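You operate a simulated robot arm through the tools that you are given. There is no shell and no other tool.

The job below is to be done with a simulated robot arm. You get a single attempt, and the scene is never put back.

Task
Let the orange barge through: bridge up, signal to GO, push it past, signal to STOP, bridge down.
Fine: in that order; the blue handwheel winds the bridge; the barge's whole length ends beyond it; the grey barge stays.

The check looks at the end state, three seconds after you hand in, the way a careful person would. Anything else that was tipped, shoved, dropped, spilled or broken makes it a failure.

Robot
A 6-joint arm with a fingered hand, fixed in place. Base frame: the origin is on the floor under the middle of its stand, x ahead of it, y to its left, z up; the work surface is at about z = 760. Readings come in mm, degrees, newtons and seconds.
With the tool pointing down near the work surface it reaches from about 340 to 760 mm from the base axis. Its first joint turns from -166.0 to 166.0 degrees. Payload 4 kg.
The tool frame sits at the grasp point between the pads (the TCP): z along the fingers, y along the line on which they close. The tips reach 26 mm beyond it. The gripper opens to 148 mm; its body begins 73 mm behind the TCP. The gripper is a hand of 3 fingers: y runs from the thumb to the fingers, the wrist lies at [0, 0, -239] in the tool frame.
Orientation is that of the tool frame in the base frame, as a unit quaternion [w, x, y, z]. With the fingers straight down and closing along the base's y, the tool's x points along the base's -x, its y along +y and its z along -z.

Tools
- The arm moves only by the tool move_arm. Its argument "motion" is a list that holds one entry, the list of rows, each a list of 6 numbers: the shift along the tool's x, y, z in mm, then the turn, a rotation vector about the tool's x, y, z in degrees. In form: [[[dx, dy, dz, ax, ay, az], ...]]. A call has 1 to 20 rows; each row is the pose to reach, as a shift and turn from the pose commanded when the call began, along the tool's axes at that moment. Each row takes 0.2 s and may step no farther than 50 mm and 8.6 degrees from the row before; otherwise, the whole call is refused. A pose out of reach is approached as far as the arm can. The call stops where the force on the tool passes 90 N (or 10 N more than at its start, if that is more) or the arm is blocked; 0.2 s more then pass. In this call time passes only in rows, and 0.2 s behind the last. The reply holds the time, the measured pose of the TCP, the force on the tool along the base axes, the opening and the grip force, in the units named above and with some noise, with the torque about the TCP (base axes, N m) and any sound that the robot's microphone picked up.
- Cameras (640 x 400 px; columns grow to the right, rows downward): "scene" is fixed at [221.4, 501, 1371]; the picture's right is [0.18, -0.98, 0.00], its down [-0.81, -0.15, -0.57] and it looks along [0.56, 0.10, -0.82] (base axes); focal length 214 px, centre (320, 200). "wrist" rides on the gripper at [68, -39, -90] in the tool frame; the picture's right is [0.50, 0.87, 0.00], its down [-0.66, 0.38, -0.65] and it looks along [-0.57, 0.33, 0.76] (tool axes); focal length 222 px, centre (320, 200). There is no depth. A picture from a camera that has moved, and an enlarged one, comes with that camera's place and axes in the base frame and with its lens.
- get_image(camera): a new picture of that camera. It takes no simulated time.
- slide_trunk(by): slides the trunk up (or, below 0, down) by that many mm; the arm rides with it, the base frame stays. It gives what a move gives, with no picture.
- move_fingers(finger1, finger2, thumb_bend): sets how far each is bent, from 0 (flat) to 1 (curled in); at 0.3 the hand is open as for a grip, at 0.7 the pads meet at the TCP. One left out holds its place. A second passes; each finger stops where it meets its share of the squeeze, and holds until it gets a number again. It is the only way to open and close the hand. It gives what a move gives, with no picture; readings hold the bend of each and the force on the fingers (four entries, about 0 where the hand has none), thumb and palm.
- close_up(camera, box): a new picture of the part [left, top, right, bottom] of that camera's present view, enlarged. It takes no simulated time.
- close_job(): hands the job in; it is judged then, once.

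Places have to be worked out from the pictures, the camera data and where the tool is seen. Open the gripper and draw the arm clear of the work before you hand the job in, unless the task says otherwise.

The tools are called after "Emit:" as a command line: name --argument value ..., lists and objects as JSON in quotes. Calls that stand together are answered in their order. move_arm: Moves the arm, as the interface text tells. Its arguments: {"type":"object","properties":{"motion":{"type":"array"}},"required":["motion"]} The other tools are called the same way: slide_trunk (by) moves the trunk up or down; move_fingers (finger1, finger2, thumb_bend) moves the fingers one by one; get_image (camera) takes a picture; close_up (camera, box) takes an enlarged picture of a part of a camera's view; close_job () hands the job in.

At the start:

```text
clock: 0.0
eef_pos: [310.8, 274.6, 1129.4]
tcp_rot: [0.001, 0.0, 1.0, 0.001]
contact_force: [0.8, -0.4, 0.6]
wrist_torque: [0.02, -0.01, -0.01]
opening: 147.8
gripper_force: 0.0
shape: jaw
bend: [0.3, 0.3, 0.3]
finger forces: [0.0, 0.0, 0.1, 0.0, 0.1, 0.0]
trunk travel left (down, up): [-525.0, 65.0]
```

scene: 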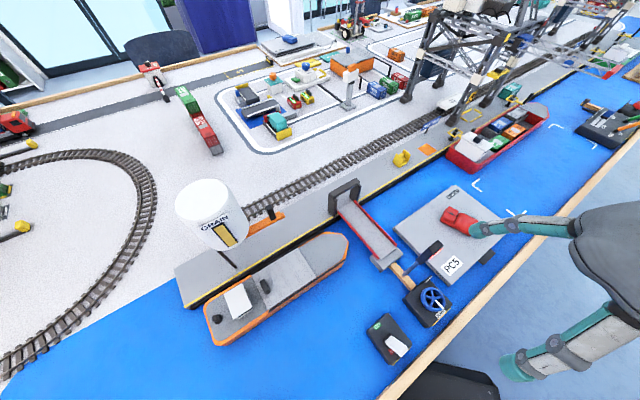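
wrist: 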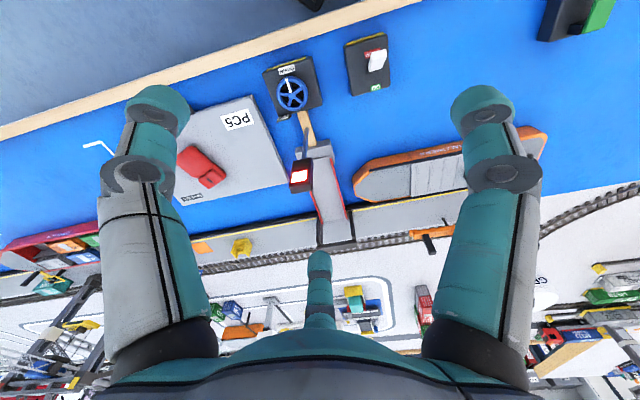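

I start by looking closely at the bridge, the handwheel, the signal box and both barges, before I move anything.

Emit:
close_up --camera "scene" --box '[320, 170, 520, 370]'

Emit:
close_up --camera "scene" --box '[160, 170, 420, 360]'

Emit:
close_up --camera "wrist" --box '[160, 20, 420, 250]'

Emit:
close_up --camera "scene" --box '[400, 60, 640, 260]'

```text
2.00 times, centred on (420, 270) of scene
camera zoom: at [221.4, 501.0, 1371.0], right [0.18, -0.98, 0.0], down [-0.81, -0.15, -0.57], along [0.56, 0.1, -0.82], focal length 429 px, centre (120, 60)
```

zoom: 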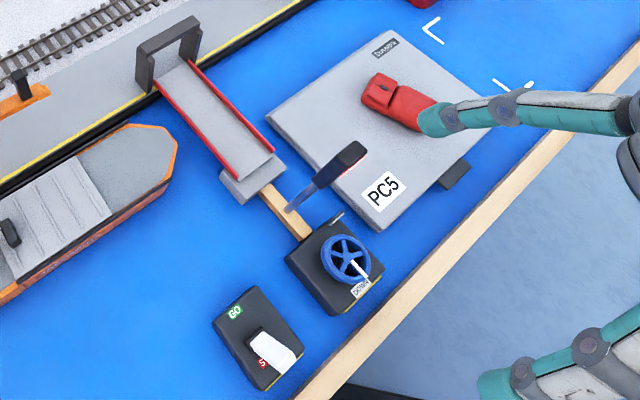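

```text
2.11 times, centred on (290, 265) of scene
camera zoom: at [221.4, 501.0, 1371.0], right [0.18, -0.98, 0.0], down [-0.81, -0.15, -0.57], along [0.56, 0.1, -0.82], focal length 452 px, centre (383, 63)
```

zoom: 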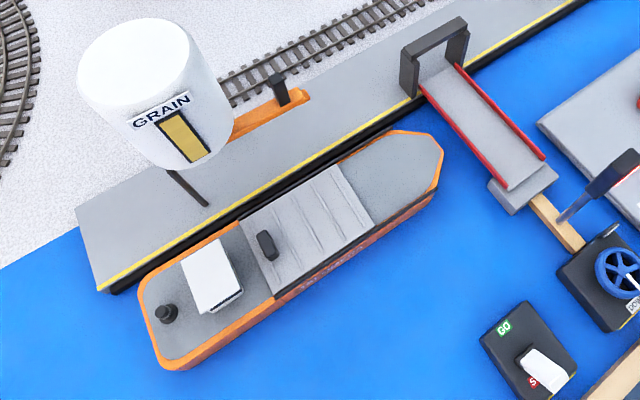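

```text
1.74 times, centred on (290, 135) of wrist
camera zoom: at [242.6, 235.7, 1220.9], right [-0.5, 0.87, 0.0], down [0.66, 0.38, 0.65], along [0.57, 0.33, -0.76], focal length 386 px, centre (372, 313)
```

zoom: 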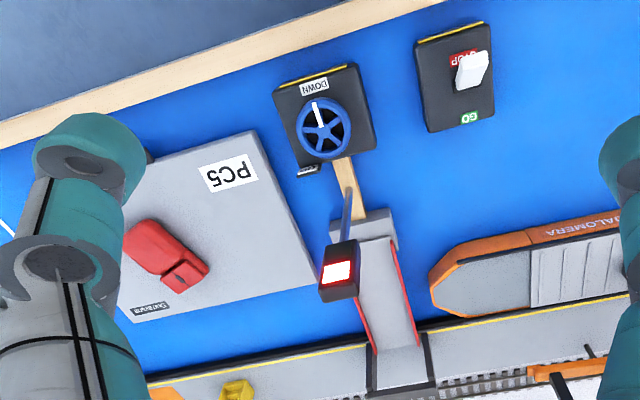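

```text
2.00 times, centred on (520, 160) of scene
camera zoom: at [221.4, 501.0, 1371.0], right [0.18, -0.98, 0.0], down [-0.81, -0.15, -0.57], along [0.56, 0.1, -0.82], focal length 429 px, centre (-80, 280)
```

zoom: 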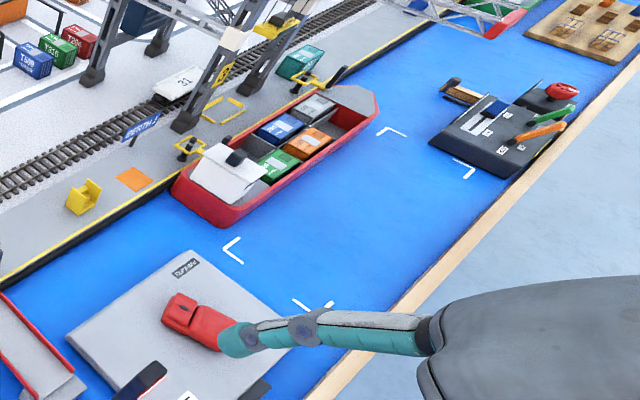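

The bridge is down, the red lamp is lit and the lever is at STOP. The canal runs at about -45° in the base frame, with the handwheel near (369, 245). I move the hand above the handwheel to see its labels and handle better.

Emit:
move_arm --motion '[[[-10, -5, 38, 0, 0, 0], [-20, -10, 76, 0, 0, 0], [-30, -15, 110, 0, 0, 0], [-40, -20, 140, 0, 0, 0], [-50, -25, 165, 0, 0, 0], [-58, -30, 180, 0, 0, 0]]]'

```text
clock: 1.2
eef_pos: [356.1, 254.6, 989.1]
tcp_rot: [0.012, -0.001, 1.0, 0.01]
contact_force: [-28.4, -17.9, 80.3]
wrist_torque: [3.94, -5.78, 0.09]
opening: 144.8
gripper_force: 0.1
shape: jaw
bend: [0.3, 0.1, 0.3]
finger forces: [0.0, 80.2, 0.0, 0.1, 0.0, 0.1]
trunk travel left (down, up): [-525.0, 65.0]
stopped in row 5: the force on the tool passed its limit at 105 N (the readings are from after the stop); the commanded pose is now the measured one
```

Finger 2 met something at a tip height of about 963. I stop here and look at what it touched.

Emit:
get_image --camera "scene"

Emit:
get_image --camera "wrist"

```text
taken
```

scene: 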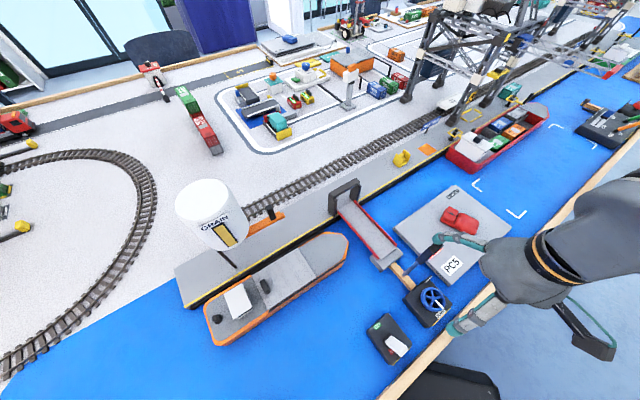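

```text
taken
camera wrist: at [285.2, 211.7, 1077.5], right [-0.5, 0.87, 0.01], down [0.64, 0.37, 0.68], along [0.58, 0.34, -0.74], focal length 222 px, centre (320, 200)
```

wrist: 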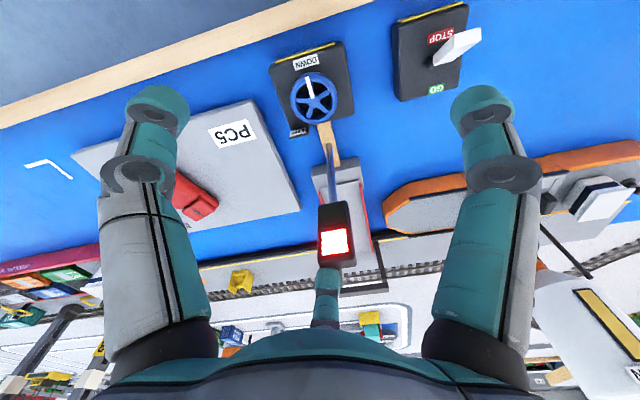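

Finger 2 came down on top of the signal lamp post, whose top I place near (435, 297, 960). I lift straight up, level the hand again, then check that the lamp is unharmed.

Emit:
move_arm --motion '[[[0, 0, -15, 0, 0, 0], [0, 0, -40, 0, 0, 0], [0, 0, -80, 1.15, 1.38, 0.1]]]'

Emit:
close_up --camera "scene" --box '[340, 220, 480, 370]'

Emit:
get_image --camera "wrist"

```text
clock: 2.0
eef_pos: [358.8, 252.5, 1059.3]
tcp_rot: [-0.008, 0.002, 1.0, -0.006]
contact_force: [0.5, -1.0, 0.6]
wrist_torque: [-0.03, -0.01, 0.0]
opening: 147.9
gripper_force: 0.0
shape: jaw
bend: [0.3, 0.3, 0.3]
finger forces: [0.0, 0.1, 0.0, 0.0, 0.1, 0.1]
trunk travel left (down, up): [-525.0, 65.0]
```

```text
2.67 times, centred on (410, 295) of scene
camera zoom: at [221.4, 501.0, 1371.0], right [0.18, -0.98, 0.0], down [-0.81, -0.15, -0.57], along [0.56, 0.1, -0.82], focal length 572 px, centre (80, -53)
```

zoom: 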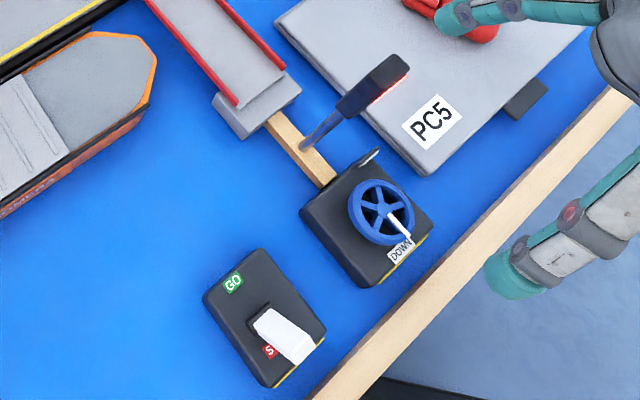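

```text
taken
camera wrist: at [291.1, 215.0, 1152.2], right [-0.5, 0.87, 0.0], down [0.67, 0.39, 0.64], along [0.56, 0.32, -0.77], focal length 222 px, centre (320, 200)
```

wrist: 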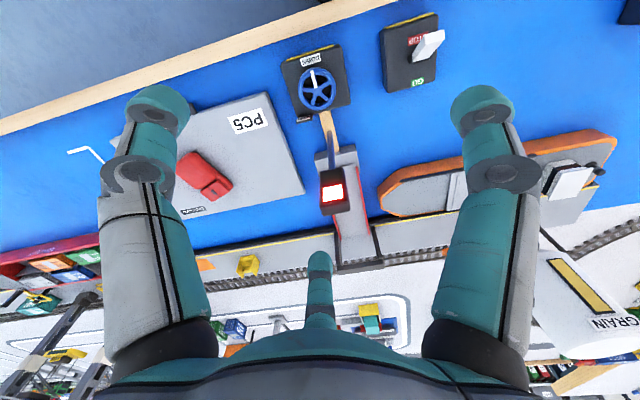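

The lamp looks unharmed and still shows red. I zoom in on the wheel, the signal box and the bridge in the wrist view.

Emit:
close_up --camera "wrist" --box '[270, 30, 370, 130]'

Emit:
close_up --camera "wrist" --box '[360, 0, 460, 110]'

Emit:
close_up --camera "scene" --box '[390, 260, 470, 330]'

Emit:
close_up --camera "scene" --box '[310, 160, 430, 290]'

```text
4.00 times, centred on (320, 80) of wrist
camera zoom: at [291.1, 215.0, 1152.2], right [-0.5, 0.87, 0.0], down [0.67, 0.39, 0.64], along [0.56, 0.32, -0.77], focal length 888 px, centre (320, 680)
```

zoom: 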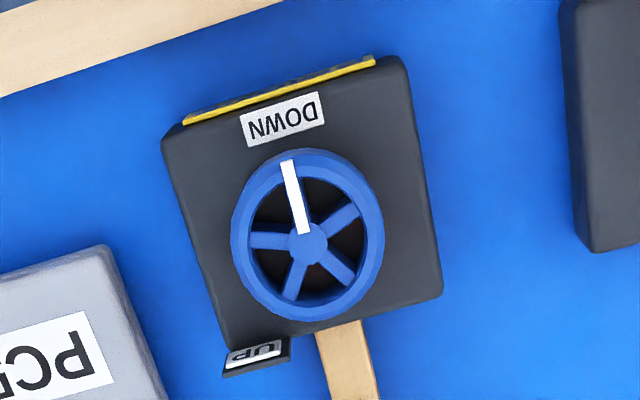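

```text
3.64 times, centred on (410, 55) of wrist
camera zoom: at [291.1, 215.0, 1152.2], right [-0.5, 0.87, 0.0], down [0.67, 0.39, 0.64], along [0.56, 0.32, -0.77], focal length 808 px, centre (-7, 727)
```

zoom: 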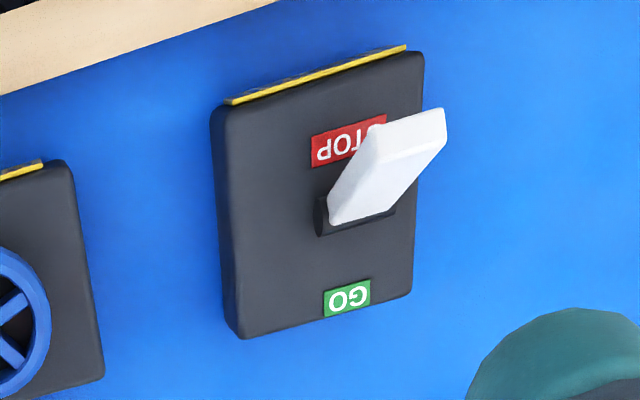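

```text
5.71 times, centred on (430, 295) of scene
camera zoom: at [221.4, 501.0, 1371.0], right [0.18, -0.98, 0.0], down [-0.81, -0.15, -0.57], along [0.56, 0.1, -0.82], focal length 1226 px, centre (-309, -343)
```

zoom: 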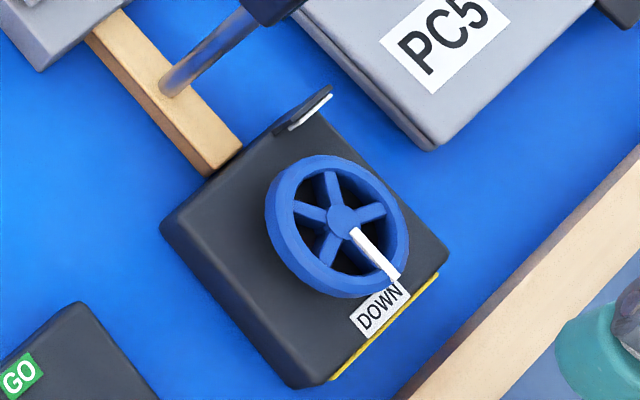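

```text
3.08 times, centred on (370, 225) of scene
camera zoom: at [221.4, 501.0, 1371.0], right [0.18, -0.98, 0.0], down [-0.81, -0.15, -0.57], along [0.56, 0.1, -0.82], focal length 660 px, centre (166, 123)
```

zoom: 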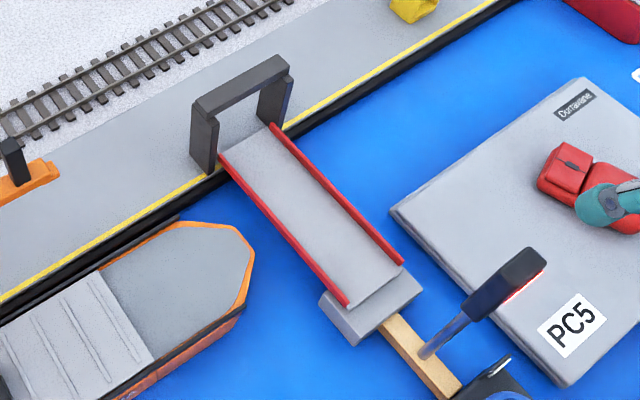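

The pointer on the wheel is at DOWN, and UP is on the far side. The lamp head is only about 80 mm from the wheel axis, so I check the hand's size in the scene view before choosing a grip.

Emit:
close_up --camera "scene" --box '[400, 130, 640, 390]'

Emit:
close_up --camera "wrist" --box '[300, 130, 380, 220]'

```text
1.54 times, centred on (520, 260) of scene
camera zoom: at [221.4, 501.0, 1371.0], right [0.18, -0.98, 0.0], down [-0.81, -0.15, -0.57], along [0.56, 0.1, -0.82], focal length 330 px, centre (12, 108)
```

zoom: 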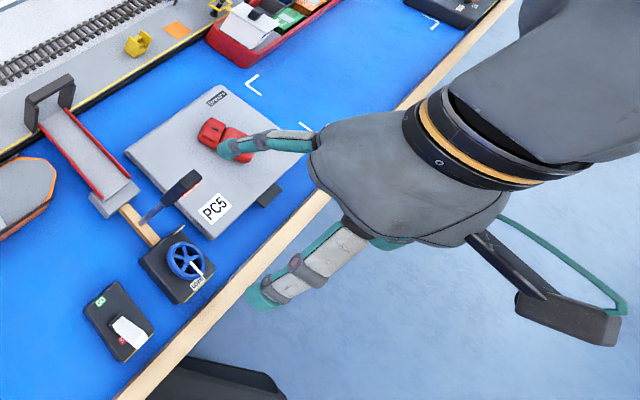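

```text
4.44 times, centred on (340, 175) of wrist
camera zoom: at [291.1, 215.0, 1152.2], right [-0.5, 0.87, 0.0], down [0.67, 0.39, 0.64], along [0.56, 0.32, -0.77], focal length 987 px, centre (231, 311)
```

zoom: 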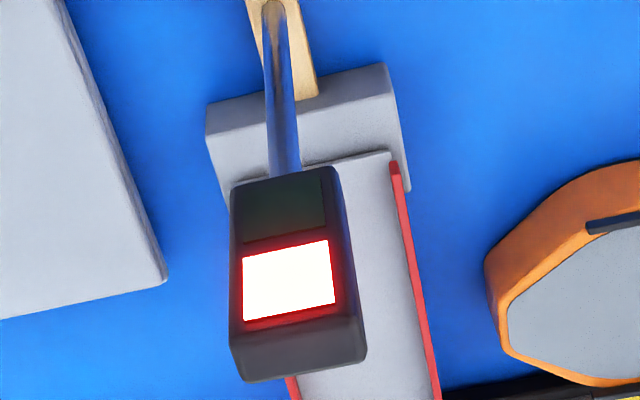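

The palm is about 130 mm wide, so a vertical hand on the wheel would foul the lamp head. In free air I try the finger shapes to see how thin the tips are and how they move.

Emit:
move_fingers --finger1 0.56 --finger2 0.56 --thumb_bend 0.56

Emit:
get_image --camera "wrist"

Emit:
close_up --camera "scene" --box '[400, 130, 640, 390]'

Emit:
move_fingers --finger1 1.0 --finger2 0.3 --thumb_bend 0.0

Emit:
get_image --camera "wrist"

Emit:
close_up --camera "scene" --box '[400, 130, 640, 390]'

```text
clock: 3.0
eef_pos: [357.1, 253.1, 1059.6]
tcp_rot: [-0.007, 0.0, 1.0, -0.006]
contact_force: [0.0, 0.6, 0.6]
wrist_torque: [0.0, 0.0, 0.0]
opening: 42.9
gripper_force: 0.0
shape: fingers
bend: [0.56, 0.56, 0.56]
finger forces: [0.0, 0.0, 0.0, 0.0, 0.0, 0.1]
trunk travel left (down, up): [-525.0, 65.0]
```

```text
taken
camera wrist: at [290.9, 215.0, 1152.5], right [-0.5, 0.87, 0.0], down [0.67, 0.38, 0.64], along [0.56, 0.32, -0.77], focal length 222 px, centre (320, 200)
```

wrist: 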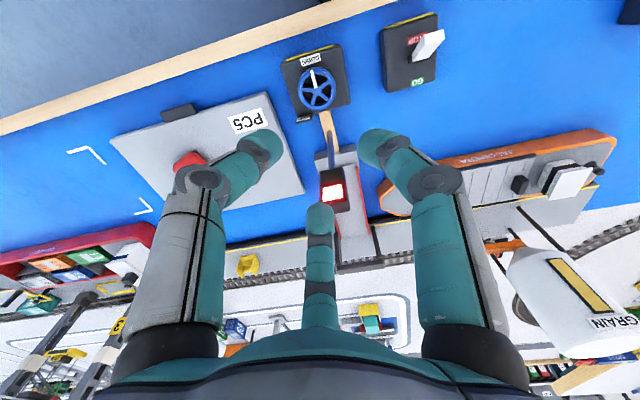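

```text
1.54 times, centred on (520, 260) of scene
camera zoom: at [221.4, 501.0, 1371.0], right [0.18, -0.98, 0.0], down [-0.81, -0.15, -0.57], along [0.56, 0.1, -0.82], focal length 330 px, centre (12, 108)
```

zoom: 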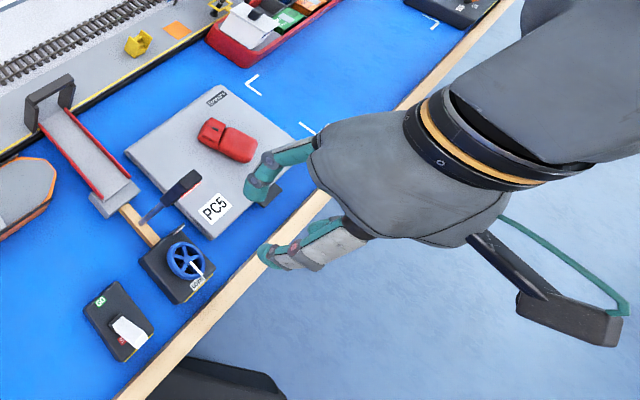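

```text
clock: 4.0
eef_pos: [357.7, 253.9, 1059.7]
tcp_rot: [-0.007, 0.0, 1.0, -0.005]
contact_force: [0.3, -0.3, 0.2]
wrist_torque: [-0.01, 0.01, -0.03]
opening: 92.3
gripper_force: 0.0
shape: fingers
bend: [1.0, 0.3, 0.0]
finger forces: [0.0, 0.1, 0.1, 0.0, 0.1, 0.0]
trunk travel left (down, up): [-525.0, 65.0]
```

```text
taken
camera wrist: at [291.0, 215.1, 1152.5], right [-0.5, 0.87, 0.0], down [0.67, 0.38, 0.64], along [0.56, 0.32, -0.77], focal length 222 px, centre (320, 200)
```

wrist: 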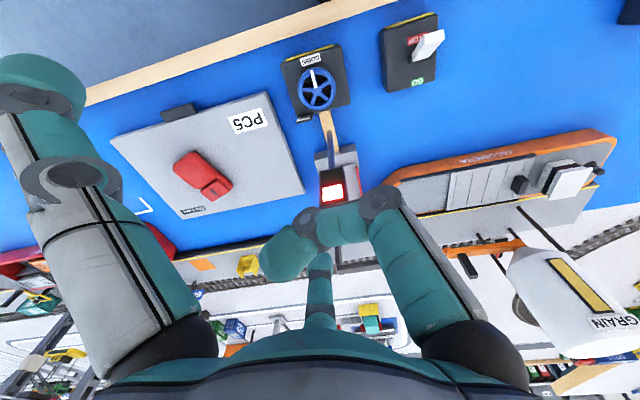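

```text
1.54 times, centred on (520, 260) of scene
camera zoom: at [221.4, 501.0, 1371.0], right [0.18, -0.98, 0.0], down [-0.81, -0.15, -0.57], along [0.56, 0.1, -0.82], focal length 330 px, centre (12, 108)
```

zoom: 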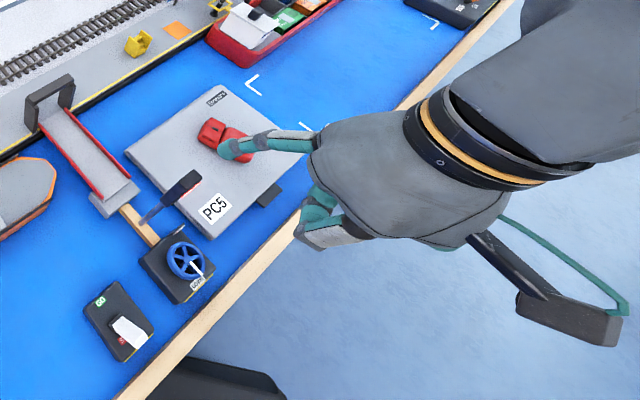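

Finger1 is the digit at base azimuth 150°, finger2 at 30° and the thumb at 270°. I put the wheel hub at about (366, 250, 817) and the box top near 776. The UP plate sits right beside the rim at azimuth 7°. I'll curl finger2 out of the way and use thumb and finger1, with the hand leaning back 20° towards the robot, and hover over the wheel first.

Emit:
move_fingers --finger1 0.42 --finger2 1.0 --thumb_bend 0.42

Emit:
move_arm --motion '[[[-1, -1, 0, -2.71, -1.12, 6.36], [-2, -1, 5, -5.41, -2.24, 12.71], [-4, -2, 15, -8.12, -3.36, 19.07], [-5, -2, 30, -10.83, -4.48, 25.43], [-6, -3, 50, -13.54, -5.6, 31.79], [-7, -3, 70, -16.24, -6.72, 38.14], [-8, -4, 85, -18.95, -7.84, 44.5]]]'

Emit:
get_image --camera "wrist"

Emit:
get_image --camera "scene"

```text
clock: 5.0
eef_pos: [358.4, 253.5, 1059.5]
tcp_rot: [-0.006, 0.001, 1.0, -0.006]
contact_force: [0.3, 0.6, 0.4]
wrist_torque: [0.02, -0.01, -0.01]
opening: 88.4
gripper_force: 0.0
shape: fingers
bend: [0.42, 1.0, 0.42]
finger forces: [0.0, 0.0, 0.0, 0.0, 0.0, 0.0]
trunk travel left (down, up): [-525.0, 65.0]
```

```text
clock: 6.6
eef_pos: [365.2, 248.4, 975.1]
tcp_rot: [0.062, 0.379, 0.91, 0.153]
contact_force: [0.4, -0.1, -0.1]
wrist_torque: [0.0, 0.04, 0.0]
opening: 88.4
gripper_force: 0.0
shape: fingers
bend: [0.42, 1.0, 0.42]
finger forces: [0.0, 0.1, 0.0, 0.0, 0.0, 0.0]
trunk travel left (down, up): [-525.0, 65.0]
```

```text
taken
camera wrist: at [269.7, 249.7, 1049.1], right [0.23, 0.93, 0.28], down [0.57, -0.36, 0.74], along [0.79, -0.01, -0.61], focal length 222 px, centre (320, 200)
```

wrist: 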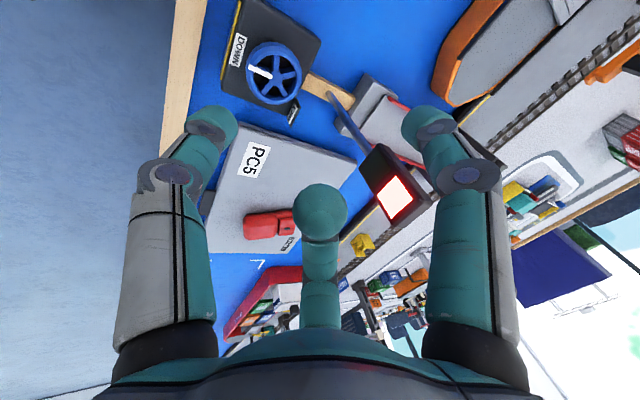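

```text
taken
```

scene: 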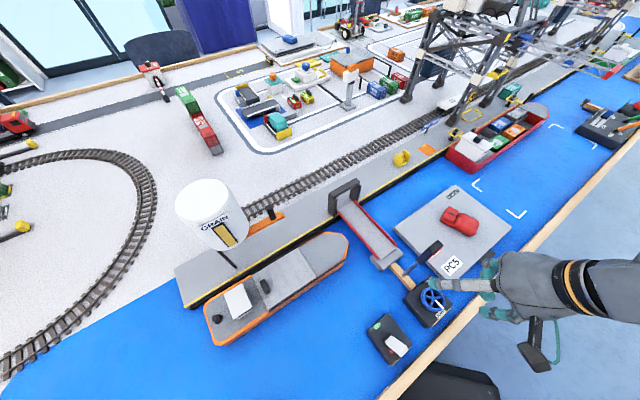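

The hand is tilted and above the wheel, and the lamp sits in the gap between finger1 and the curled finger2. I zoom in to pin down the wheel centre before going down.

Emit:
close_up --camera "wrist" --box '[210, 0, 350, 140]'

Emit:
close_up --camera "scene" --box '[380, 230, 560, 370]'

```text
2.86 times, centred on (280, 70) of wrist
camera zoom: at [269.7, 249.7, 1049.1], right [0.23, 0.93, 0.28], down [0.57, -0.36, 0.74], along [0.79, -0.01, -0.61], focal length 635 px, centre (434, 571)
```

zoom: 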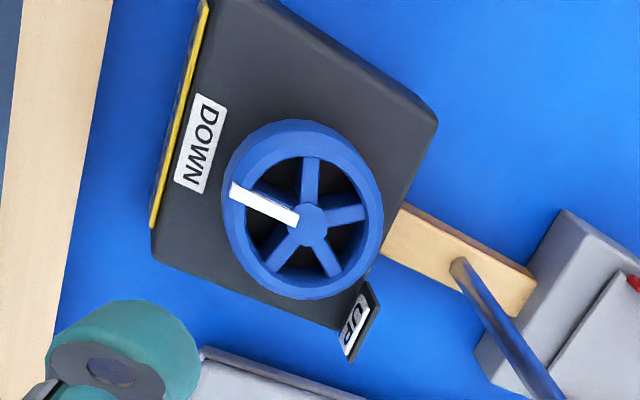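

```text
2.86 times, centred on (470, 300) of scene
camera zoom: at [221.4, 501.0, 1371.0], right [0.18, -0.98, 0.0], down [-0.81, -0.15, -0.57], along [0.56, 0.1, -0.82], focal length 613 px, centre (-109, -86)
```

zoom: 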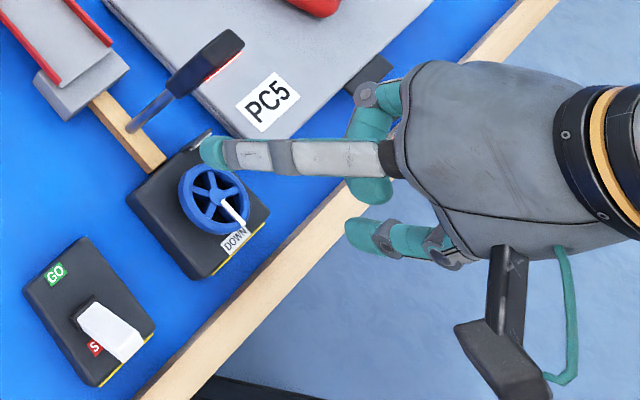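

The wheel centre refines to about (364.5, 251). I lower vertically to TCP z≈858, then check clearance all round.

Emit:
move_arm --motion '[[[1, -10, 29, 0, 0, 0], [1.5, -20, 58, 0, 0, 0], [2, -30, 86, 0, 0, 0], [2.3, -38, 109, 0, 0, 0]]]'

Emit:
get_image --camera "wrist"

Emit:
close_up --camera "scene" --box '[360, 220, 540, 370]'

```text
clock: 7.6
eef_pos: [363.8, 271.4, 878.2]
tcp_rot: [0.054, 0.377, 0.912, 0.15]
contact_force: [0.8, 0.1, -1.0]
wrist_torque: [-0.02, 0.0, 0.03]
opening: 88.4
gripper_force: 0.1
shape: fingers
bend: [0.42, 1.0, 0.42]
finger forces: [0.0, 0.1, 0.0, 0.0, 0.0, 0.0]
out of reach, approached as far as the arm can: row 2, 3, 4
trunk travel left (down, up): [-525.0, 65.0]
```

```text
taken
camera wrist: at [269.3, 272.4, 953.0], right [0.23, 0.93, 0.28], down [0.58, -0.36, 0.73], along [0.78, -0.01, -0.62], focal length 222 px, centre (320, 200)
```

wrist: 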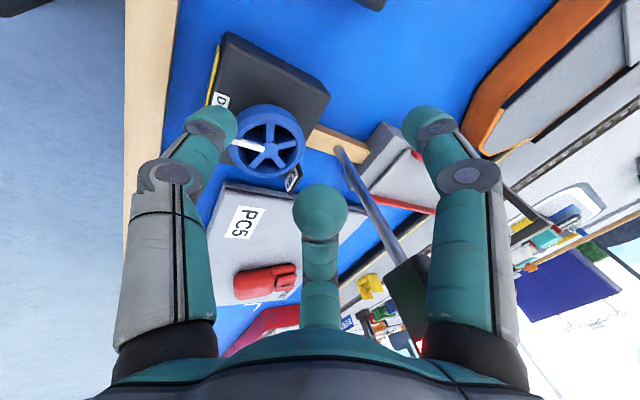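

```text
2.67 times, centred on (450, 295) of scene
camera zoom: at [221.4, 501.0, 1371.0], right [0.18, -0.98, 0.0], down [-0.81, -0.15, -0.57], along [0.56, 0.1, -0.82], focal length 572 px, centre (-27, -53)
```

zoom: 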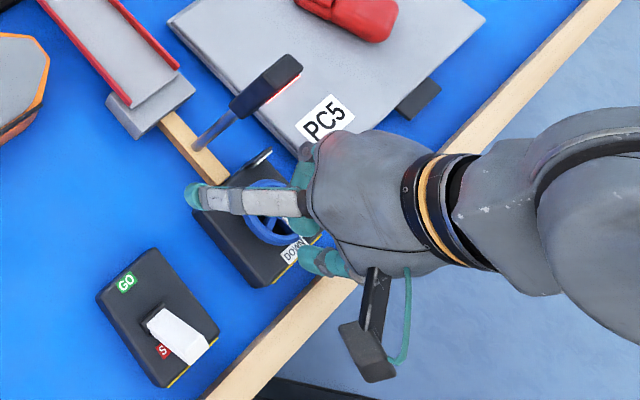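

The lean-back is too close to the robot for the arm at this trunk height. I lift back up and let the trunk do the lowering instead, so the arm keeps a more open posture.

Emit:
move_arm --motion '[[[-4, 9, -35, 0, 0, 0], [-8, 20, -72, 0, 0, 0], [-12, 31, -110, 0, 0, 0], [-15, 42, -148, 0, 0, 0], [-15, 52, -183, 0, 0, 0]]]'

```text
clock: 8.8
eef_pos: [367.4, 253.7, 1069.2]
tcp_rot: [0.061, 0.381, 0.91, 0.153]
contact_force: [0.5, -0.5, 0.0]
wrist_torque: [0.0, 0.03, 0.03]
opening: 88.4
gripper_force: 0.1
shape: fingers
bend: [0.42, 1.0, 0.42]
finger forces: [0.0, 0.0, 0.1, 0.0, 0.0, 0.0]
out of reach, approached as far as the arm can: row 2, 3
trunk travel left (down, up): [-525.0, 65.0]
```

I'm back at (367, 254, 1069). I now slide the trunk down 100 mm and confirm that the TCP drops straight down with it.

Emit:
slide_trunk --by -100

Emit:
get_image --camera "scene"

```text
clock: 10.1
eef_pos: [368.5, 254.8, 968.2]
tcp_rot: [0.062, 0.378, 0.911, 0.153]
contact_force: [-0.3, -0.4, -0.1]
wrist_torque: [0.0, 0.0, -0.01]
opening: 88.4
gripper_force: 0.0
shape: fingers
bend: [0.42, 1.0, 0.42]
finger forces: [0.1, 0.1, 0.0, 0.0, 0.1, 0.0]
trunk travel left (down, up): [-425.0, 165.0]
```

```text
taken
```

scene: 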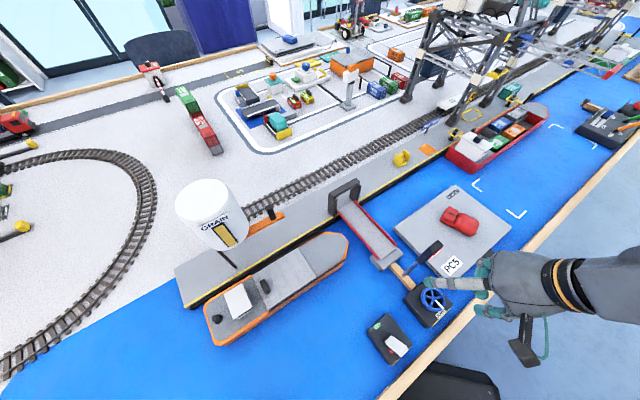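

It drops straight down. I trim the position by a few mm towards the wheel axis, slide down another 100 mm, and look at the clearance to the lamp, plate and rim.

Emit:
move_arm --motion '[[[0.1, -5.2, -1.9, 0, 0, 0]]]'

Emit:
slide_trunk --by -100

Emit:
get_image --camera "wrist"

Emit:
close_up --camera "scene" --box '[360, 220, 540, 370]'

```text
clock: 10.5
eef_pos: [364.9, 249.5, 968.1]
tcp_rot: [0.063, 0.379, 0.911, 0.152]
contact_force: [0.7, 0.2, 0.7]
wrist_torque: [0.01, -0.01, -0.02]
opening: 88.6
gripper_force: 0.1
shape: fingers
bend: [0.42, 1.0, 0.42]
finger forces: [0.1, 0.0, 0.0, 0.0, 0.1, 0.0]
trunk travel left (down, up): [-425.0, 165.0]
```

```text
clock: 11.8
eef_pos: [363.8, 250.7, 867.8]
tcp_rot: [0.062, 0.379, 0.911, 0.151]
contact_force: [0.3, -0.4, 0.2]
wrist_torque: [0.01, -0.01, 0.02]
opening: 88.6
gripper_force: 0.0
shape: fingers
bend: [0.42, 1.0, 0.42]
finger forces: [0.0, 0.0, 0.0, 0.1, 0.0, 0.0]
trunk travel left (down, up): [-325.0, 265.0]
```

```text
taken
camera wrist: at [268.9, 250.5, 941.9], right [0.23, 0.93, 0.28], down [0.57, -0.36, 0.74], along [0.79, -0.01, -0.61], focal length 222 px, centre (320, 200)
```

wrist: 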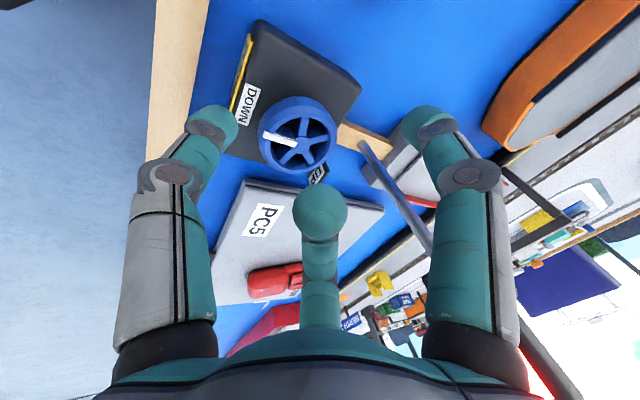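

```text
2.67 times, centred on (450, 295) of scene
camera zoom: at [221.4, 501.0, 1371.0], right [0.18, -0.98, 0.0], down [-0.81, -0.15, -0.57], along [0.56, 0.1, -0.82], focal length 572 px, centre (-27, -53)
```

zoom: 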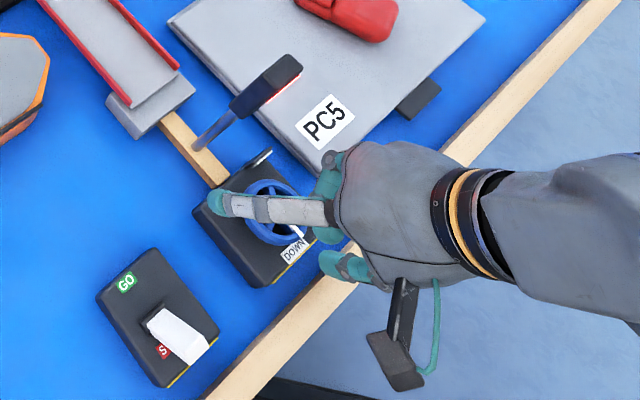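

Clearance looks good on every side, and the hub refines to about (365.5, 250, 812). I slide down the last 48 mm so that thumb and finger1 straddle the rim.

Emit:
slide_trunk --by -48

Emit:
get_image --camera "wrist"

Emit:
close_up --camera "scene" --box '[360, 220, 540, 370]'

```text
clock: 12.7
eef_pos: [363.7, 250.9, 818.9]
tcp_rot: [0.062, 0.378, 0.911, 0.151]
contact_force: [0.8, 1.6, 0.4]
wrist_torque: [0.0, -0.01, 0.02]
opening: 88.5
gripper_force: 0.0
shape: fingers
bend: [0.42, 1.0, 0.42]
finger forces: [0.1, 0.0, 0.0, 0.1, 0.1, 0.1]
trunk travel left (down, up): [-277.0, 313.0]
```

```text
taken
camera wrist: at [268.9, 250.5, 893.9], right [0.23, 0.93, 0.28], down [0.57, -0.36, 0.74], along [0.79, -0.01, -0.61], focal length 222 px, centre (320, 200)
```

wrist: 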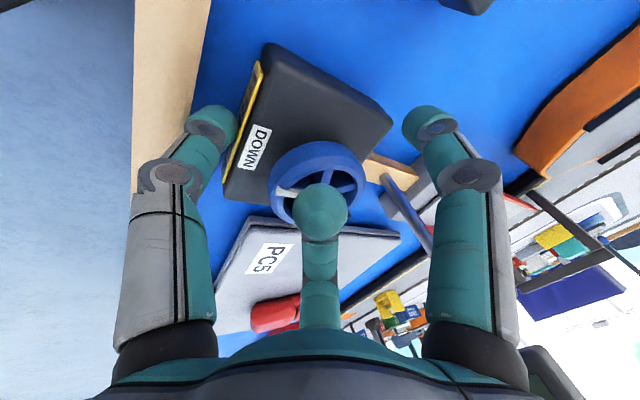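

```text
2.67 times, centred on (450, 295) of scene
camera zoom: at [221.4, 501.0, 1371.0], right [0.18, -0.98, 0.0], down [-0.81, -0.15, -0.57], along [0.56, 0.1, -0.82], focal length 572 px, centre (-27, -53)
```

zoom: 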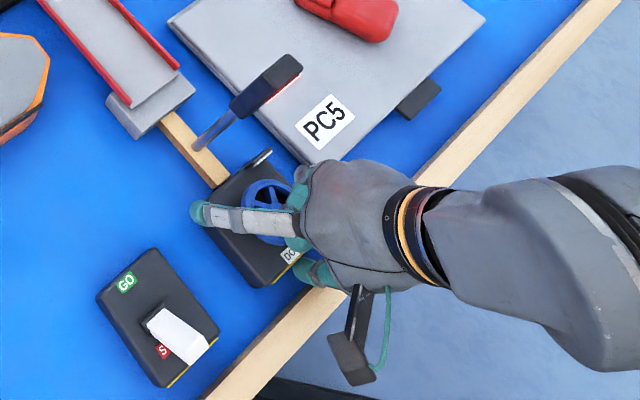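

No contact yet, and the wheel is centred under the grasp point. I close thumb and finger1 onto the rim in small steps.

Emit:
move_fingers --finger1 0.54 --thumb_bend 0.54

Emit:
get_image --camera "wrist"

Emit:
close_up --camera "scene" --box '[390, 250, 490, 340]'

```text
clock: 13.7
eef_pos: [363.5, 248.9, 821.1]
tcp_rot: [0.063, 0.378, 0.911, 0.151]
contact_force: [-9.4, -10.1, 0.5]
wrist_torque: [-0.41, 0.4, 0.01]
opening: 65.2
gripper_force: 6.5
shape: fingers
bend: [0.54, 1.0, 0.47]
finger forces: [0.0, 0.0, 0.0, 0.0, 13.3, 0.0]
trunk travel left (down, up): [-277.0, 313.0]
```

```text
taken
camera wrist: at [268.2, 249.9, 894.1], right [0.23, 0.93, 0.28], down [0.57, -0.36, 0.74], along [0.79, -0.01, -0.61], focal length 222 px, centre (320, 200)
```

wrist: 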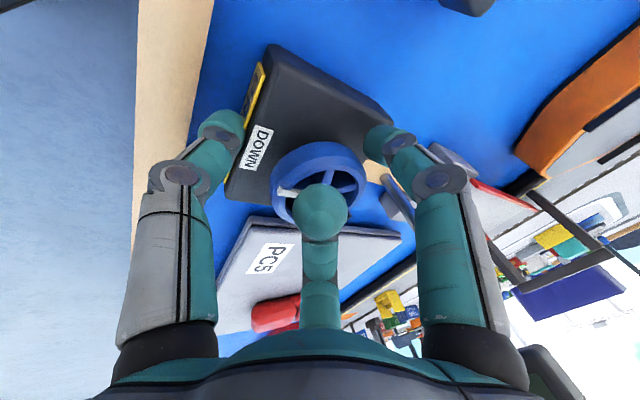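

```text
4.44 times, centred on (440, 295) of scene
camera zoom: at [221.4, 501.0, 1371.0], right [0.18, -0.98, 0.0], down [-0.81, -0.15, -0.57], along [0.56, 0.1, -0.82], focal length 953 px, centre (-213, -222)
```

zoom: 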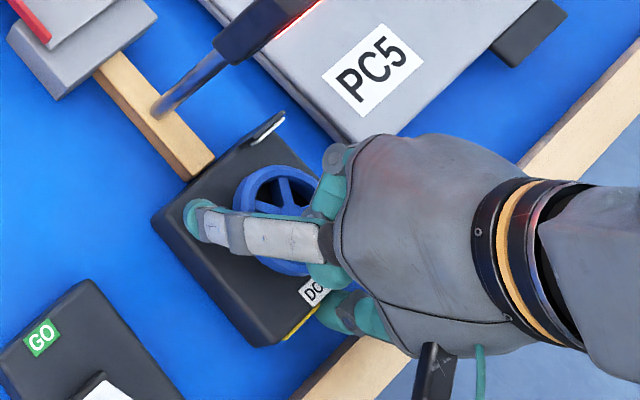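

The thumb already feels 13 N at bend 0.47 while finger1 feels nothing. I check whether the thumb is on the rim or on the box edge.

Emit:
close_up --camera "wrist" --box '[170, 60, 400, 240]'

```text
2.22 times, centred on (285, 150) of wrist
camera zoom: at [268.2, 249.9, 894.1], right [0.23, 0.93, 0.28], down [0.57, -0.36, 0.74], along [0.79, -0.01, -0.61], focal length 494 px, centre (398, 311)
```

zoom: 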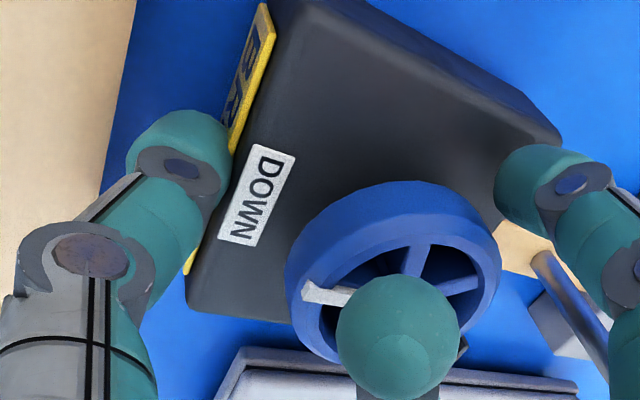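

The thumb is pressing the front face of the box, below its top edge. I reopen, raise the hand a little and cut the tilt to about 14° so the thumb tip clears the box.

Emit:
move_fingers --finger1 0.44 --thumb_bend 0.4

Emit:
move_arm --motion '[[[0, 3, -9, 0, 0, 0], [-0.7, 4, -14, 3, 0, 0], [-0.7, 4, -14, 6, 0, 0]]]'

Emit:
move_fingers --finger1 0.47 --thumb_bend 0.47

Emit:
close_up --camera "wrist" --box '[170, 40, 420, 240]'

Emit:
close_up --camera "scene" --box '[380, 220, 500, 340]'

```text
clock: 14.7
eef_pos: [363.5, 250.4, 819.2]
tcp_rot: [0.062, 0.378, 0.911, 0.153]
contact_force: [0.0, 0.2, 0.9]
wrist_torque: [-0.02, -0.02, -0.02]
opening: 88.2
gripper_force: 0.0
shape: fingers
bend: [0.44, 1.0, 0.4]
finger forces: [0.0, 0.0, 0.0, 0.0, 0.1, 0.0]
trunk travel left (down, up): [-277.0, 313.0]
```

```text
clock: 15.5
eef_pos: [363.7, 249.9, 834.2]
tcp_rot: [0.041, 0.38, 0.918, 0.104]
contact_force: [-0.3, 1.2, 0.3]
wrist_torque: [-0.02, 0.0, 0.01]
opening: 88.4
gripper_force: 0.1
shape: fingers
bend: [0.44, 1.0, 0.4]
finger forces: [0.0, 0.1, 0.1, 0.0, 0.0, 0.0]
trunk travel left (down, up): [-277.0, 313.0]
```

```text
clock: 16.5
eef_pos: [364.1, 249.4, 833.9]
tcp_rot: [0.043, 0.382, 0.917, 0.103]
contact_force: [-0.7, -0.6, -0.4]
wrist_torque: [0.02, 0.02, 0.01]
opening: 72.8
gripper_force: 0.0
shape: fingers
bend: [0.47, 1.0, 0.47]
finger forces: [0.0, 0.0, 0.0, 0.0, 0.1, 0.1]
trunk travel left (down, up): [-277.0, 313.0]
```

```text
2.00 times, centred on (295, 140) of wrist
camera zoom: at [274.7, 255.2, 914.9], right [0.24, 0.95, 0.2], down [0.62, -0.31, 0.72], along [0.74, -0.06, -0.67], focal length 444 px, centre (370, 320)
```

zoom: 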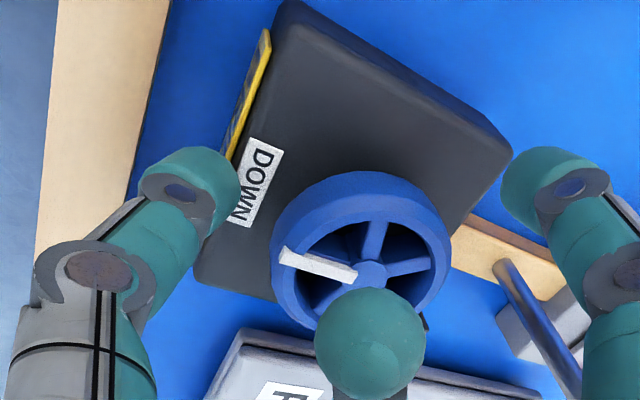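

```text
3.33 times, centred on (440, 280) of scene
camera zoom: at [221.4, 501.0, 1371.0], right [0.18, -0.98, 0.0], down [-0.81, -0.15, -0.57], along [0.56, 0.1, -0.82], focal length 715 px, centre (-80, -67)
```

zoom: 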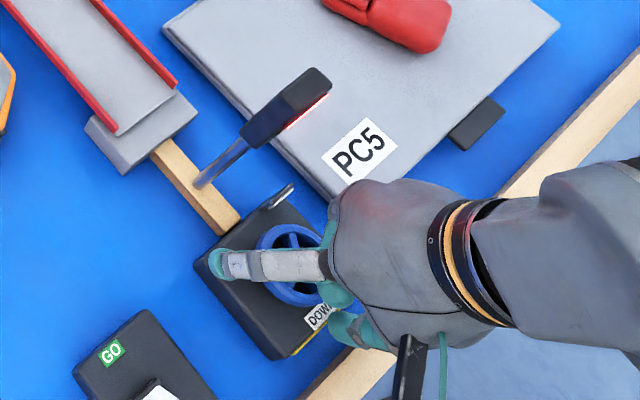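

The thumb now clears the box top. I lower about 8 mm and close gently on the rim.

Emit:
move_arm --motion '[[[-0.6, -3.4, 7.4, 0, 0, 0]]]'

Emit:
move_fingers --finger1 0.56 --thumb_bend 0.56

Emit:
close_up --camera "wrist" --box '[170, 40, 420, 240]'

```text
clock: 16.9
eef_pos: [364.0, 248.1, 826.9]
tcp_rot: [0.042, 0.381, 0.917, 0.105]
contact_force: [-0.6, -0.7, -0.2]
wrist_torque: [-0.04, 0.05, 0.01]
opening: 73.0
gripper_force: 0.6
shape: fingers
bend: [0.47, 1.0, 0.47]
finger forces: [0.0, 0.1, 0.0, 0.0, 0.8, 0.0]
trunk travel left (down, up): [-277.0, 313.0]
```

```text
clock: 17.9
eef_pos: [361.3, 248.4, 826.1]
tcp_rot: [0.042, 0.381, 0.918, 0.105]
contact_force: [-8.7, -7.8, 1.0]
wrist_torque: [-0.34, 0.36, 0.02]
opening: 57.1
gripper_force: 6.3
shape: fingers
bend: [0.55, 1.0, 0.5]
finger forces: [0.5, 0.0, 0.1, 0.0, 11.9, 0.0]
trunk travel left (down, up): [-277.0, 313.0]
```

```text
2.00 times, centred on (295, 140) of wrist
camera zoom: at [273.1, 253.1, 907.1], right [0.24, 0.95, 0.2], down [0.62, -0.31, 0.72], along [0.74, -0.05, -0.67], focal length 444 px, centre (370, 320)
```

zoom: 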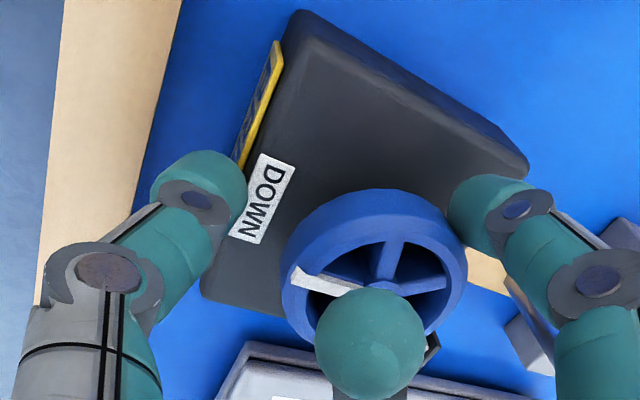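

Finger1 has reached the rim, but the thumb still catches the box edge, because a half-open finger reaches lower than I assumed. I open the thumb, rise 10 mm and close again.

Emit:
move_fingers --finger1 0.5 --thumb_bend 0.45

Emit:
move_arm --motion '[[[0, 2.6, -11, 0, 0, 0]]]'

Emit:
move_fingers --finger1 0.56 --thumb_bend 0.56

Emit:
close_up --camera "wrist" --box '[170, 40, 420, 240]'

```text
clock: 18.9
eef_pos: [363.8, 247.5, 826.4]
tcp_rot: [0.043, 0.382, 0.917, 0.105]
contact_force: [-0.2, 0.5, -0.5]
wrist_torque: [0.0, 0.0, 0.01]
opening: 69.8
gripper_force: 0.0
shape: fingers
bend: [0.5, 1.0, 0.45]
finger forces: [0.0, 0.0, 0.1, 0.0, 0.0, 0.0]
trunk travel left (down, up): [-277.0, 313.0]
```

```text
clock: 19.3
eef_pos: [363.7, 245.8, 836.9]
tcp_rot: [0.042, 0.38, 0.918, 0.104]
contact_force: [0.2, 0.4, 0.1]
wrist_torque: [0.03, -0.01, 0.0]
opening: 70.0
gripper_force: 0.0
shape: fingers
bend: [0.5, 1.0, 0.45]
finger forces: [0.1, 0.0, 0.0, 0.1, 0.0, 0.0]
trunk travel left (down, up): [-277.0, 313.0]
```

```text
clock: 20.3
eef_pos: [364.6, 247.5, 838.6]
tcp_rot: [0.042, 0.381, 0.918, 0.104]
contact_force: [-1.3, -1.2, 0.3]
wrist_torque: [-0.06, 0.08, 0.01]
opening: 46.5
gripper_force: 1.7
shape: fingers
bend: [0.55, 1.0, 0.55]
finger forces: [0.6, 0.0, 0.0, 0.0, 2.3, 0.0]
trunk travel left (down, up): [-277.0, 313.0]
```

```text
2.00 times, centred on (295, 140) of wrist
camera zoom: at [273.9, 253.3, 918.2], right [0.24, 0.95, 0.2], down [0.62, -0.31, 0.72], along [0.74, -0.06, -0.67], focal length 444 px, centre (370, 320)
```

zoom: 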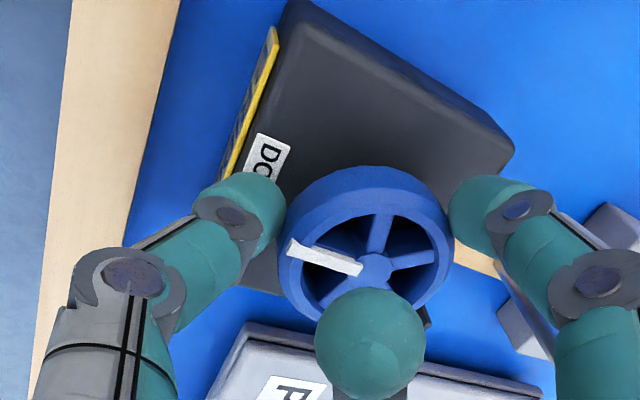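

Both thumb and finger1 are now on the rim. I firm up the squeeze.

Emit:
move_fingers --finger1 0.6 --thumb_bend 0.6

Emit:
close_up --camera "wrist" --box '[170, 40, 420, 240]'

```text
clock: 21.3
eef_pos: [364.3, 247.3, 837.7]
tcp_rot: [0.043, 0.381, 0.918, 0.104]
contact_force: [-6.0, -1.8, -0.6]
wrist_torque: [-0.09, 0.16, 0.05]
opening: 45.0
gripper_force: 5.2
shape: fingers
bend: [0.56, 1.0, 0.56]
finger forces: [3.2, 0.1, 0.0, 0.1, 7.1, 0.0]
trunk travel left (down, up): [-277.0, 313.0]
```

```text
2.00 times, centred on (295, 140) of wrist
camera zoom: at [273.6, 253.3, 918.2], right [0.24, 0.95, 0.2], down [0.62, -0.31, 0.72], along [0.74, -0.06, -0.67], focal length 444 px, centre (370, 320)
```

zoom: 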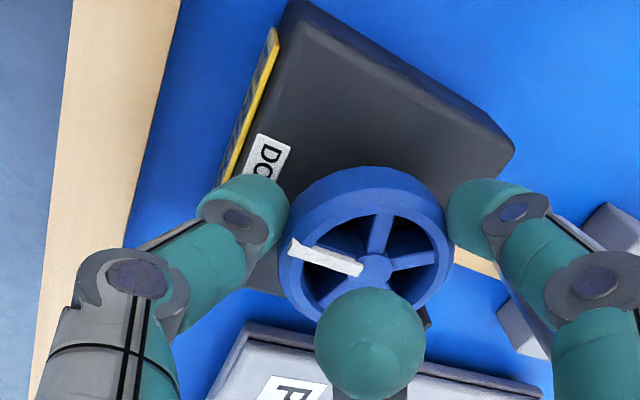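

The grip forces look sound. I squeeze a bit more, then test a 15° counter-clockwise turn (seen from above) and watch the torque and the pointer.

Emit:
move_fingers --finger1 0.68 --thumb_bend 0.66

Emit:
move_arm --motion '[[[0, 0, 0, 0, 1.21, -4.85], [0, 0, 0, 0, 2.42, -9.7], [-0.6, 0, 0, 0, 3.63, -14.55]]]'

Emit:
close_up --camera "wrist" --box '[170, 40, 420, 240]'

Emit:
close_up --camera "scene" --box '[310, 160, 490, 340]'

```text
clock: 22.3
eef_pos: [362.4, 247.9, 837.4]
tcp_rot: [0.043, 0.381, 0.918, 0.104]
contact_force: [-11.3, -1.3, -2.0]
wrist_torque: [-0.15, 0.38, 0.02]
opening: 43.4
gripper_force: 12.0
shape: fingers
bend: [0.57, 1.0, 0.58]
finger forces: [9.7, 0.0, 0.0, 0.0, 14.8, 0.0]
trunk travel left (down, up): [-277.0, 313.0]
```

```text
clock: 23.1
eef_pos: [362.8, 247.5, 837.4]
tcp_rot: [0.027, 0.257, 0.96, 0.11]
contact_force: [-13.9, 4.0, -6.2]
wrist_torque: [-0.16, 0.47, -0.35]
opening: 45.4
gripper_force: 11.5
shape: fingers
bend: [0.58, 1.0, 0.58]
finger forces: [9.9, 0.0, 0.1, 0.1, 14.4, 0.0]
trunk travel left (down, up): [-277.0, 313.0]
```

```text
2.00 times, centred on (295, 140) of wrist
camera zoom: at [275.1, 230.0, 918.5], right [-0.01, 0.98, 0.2], down [0.68, -0.14, 0.72], along [0.73, 0.14, -0.67], focal length 444 px, centre (370, 320)
```

zoom: 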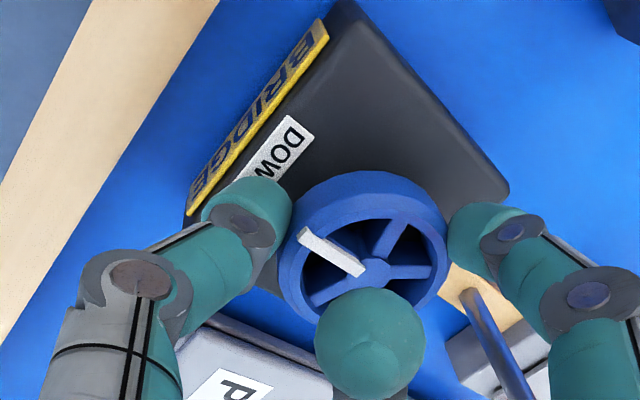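

```text
2.22 times, centred on (400, 250) of scene
camera zoom: at [221.4, 501.0, 1371.0], right [0.18, -0.98, 0.0], down [-0.81, -0.15, -0.57], along [0.56, 0.1, -0.82], focal length 477 px, centre (142, 89)
```

zoom: 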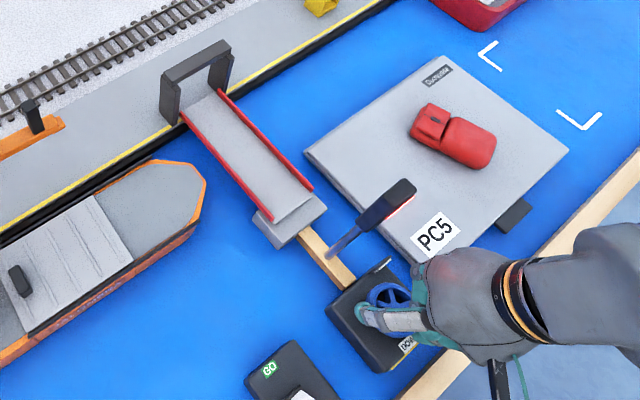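

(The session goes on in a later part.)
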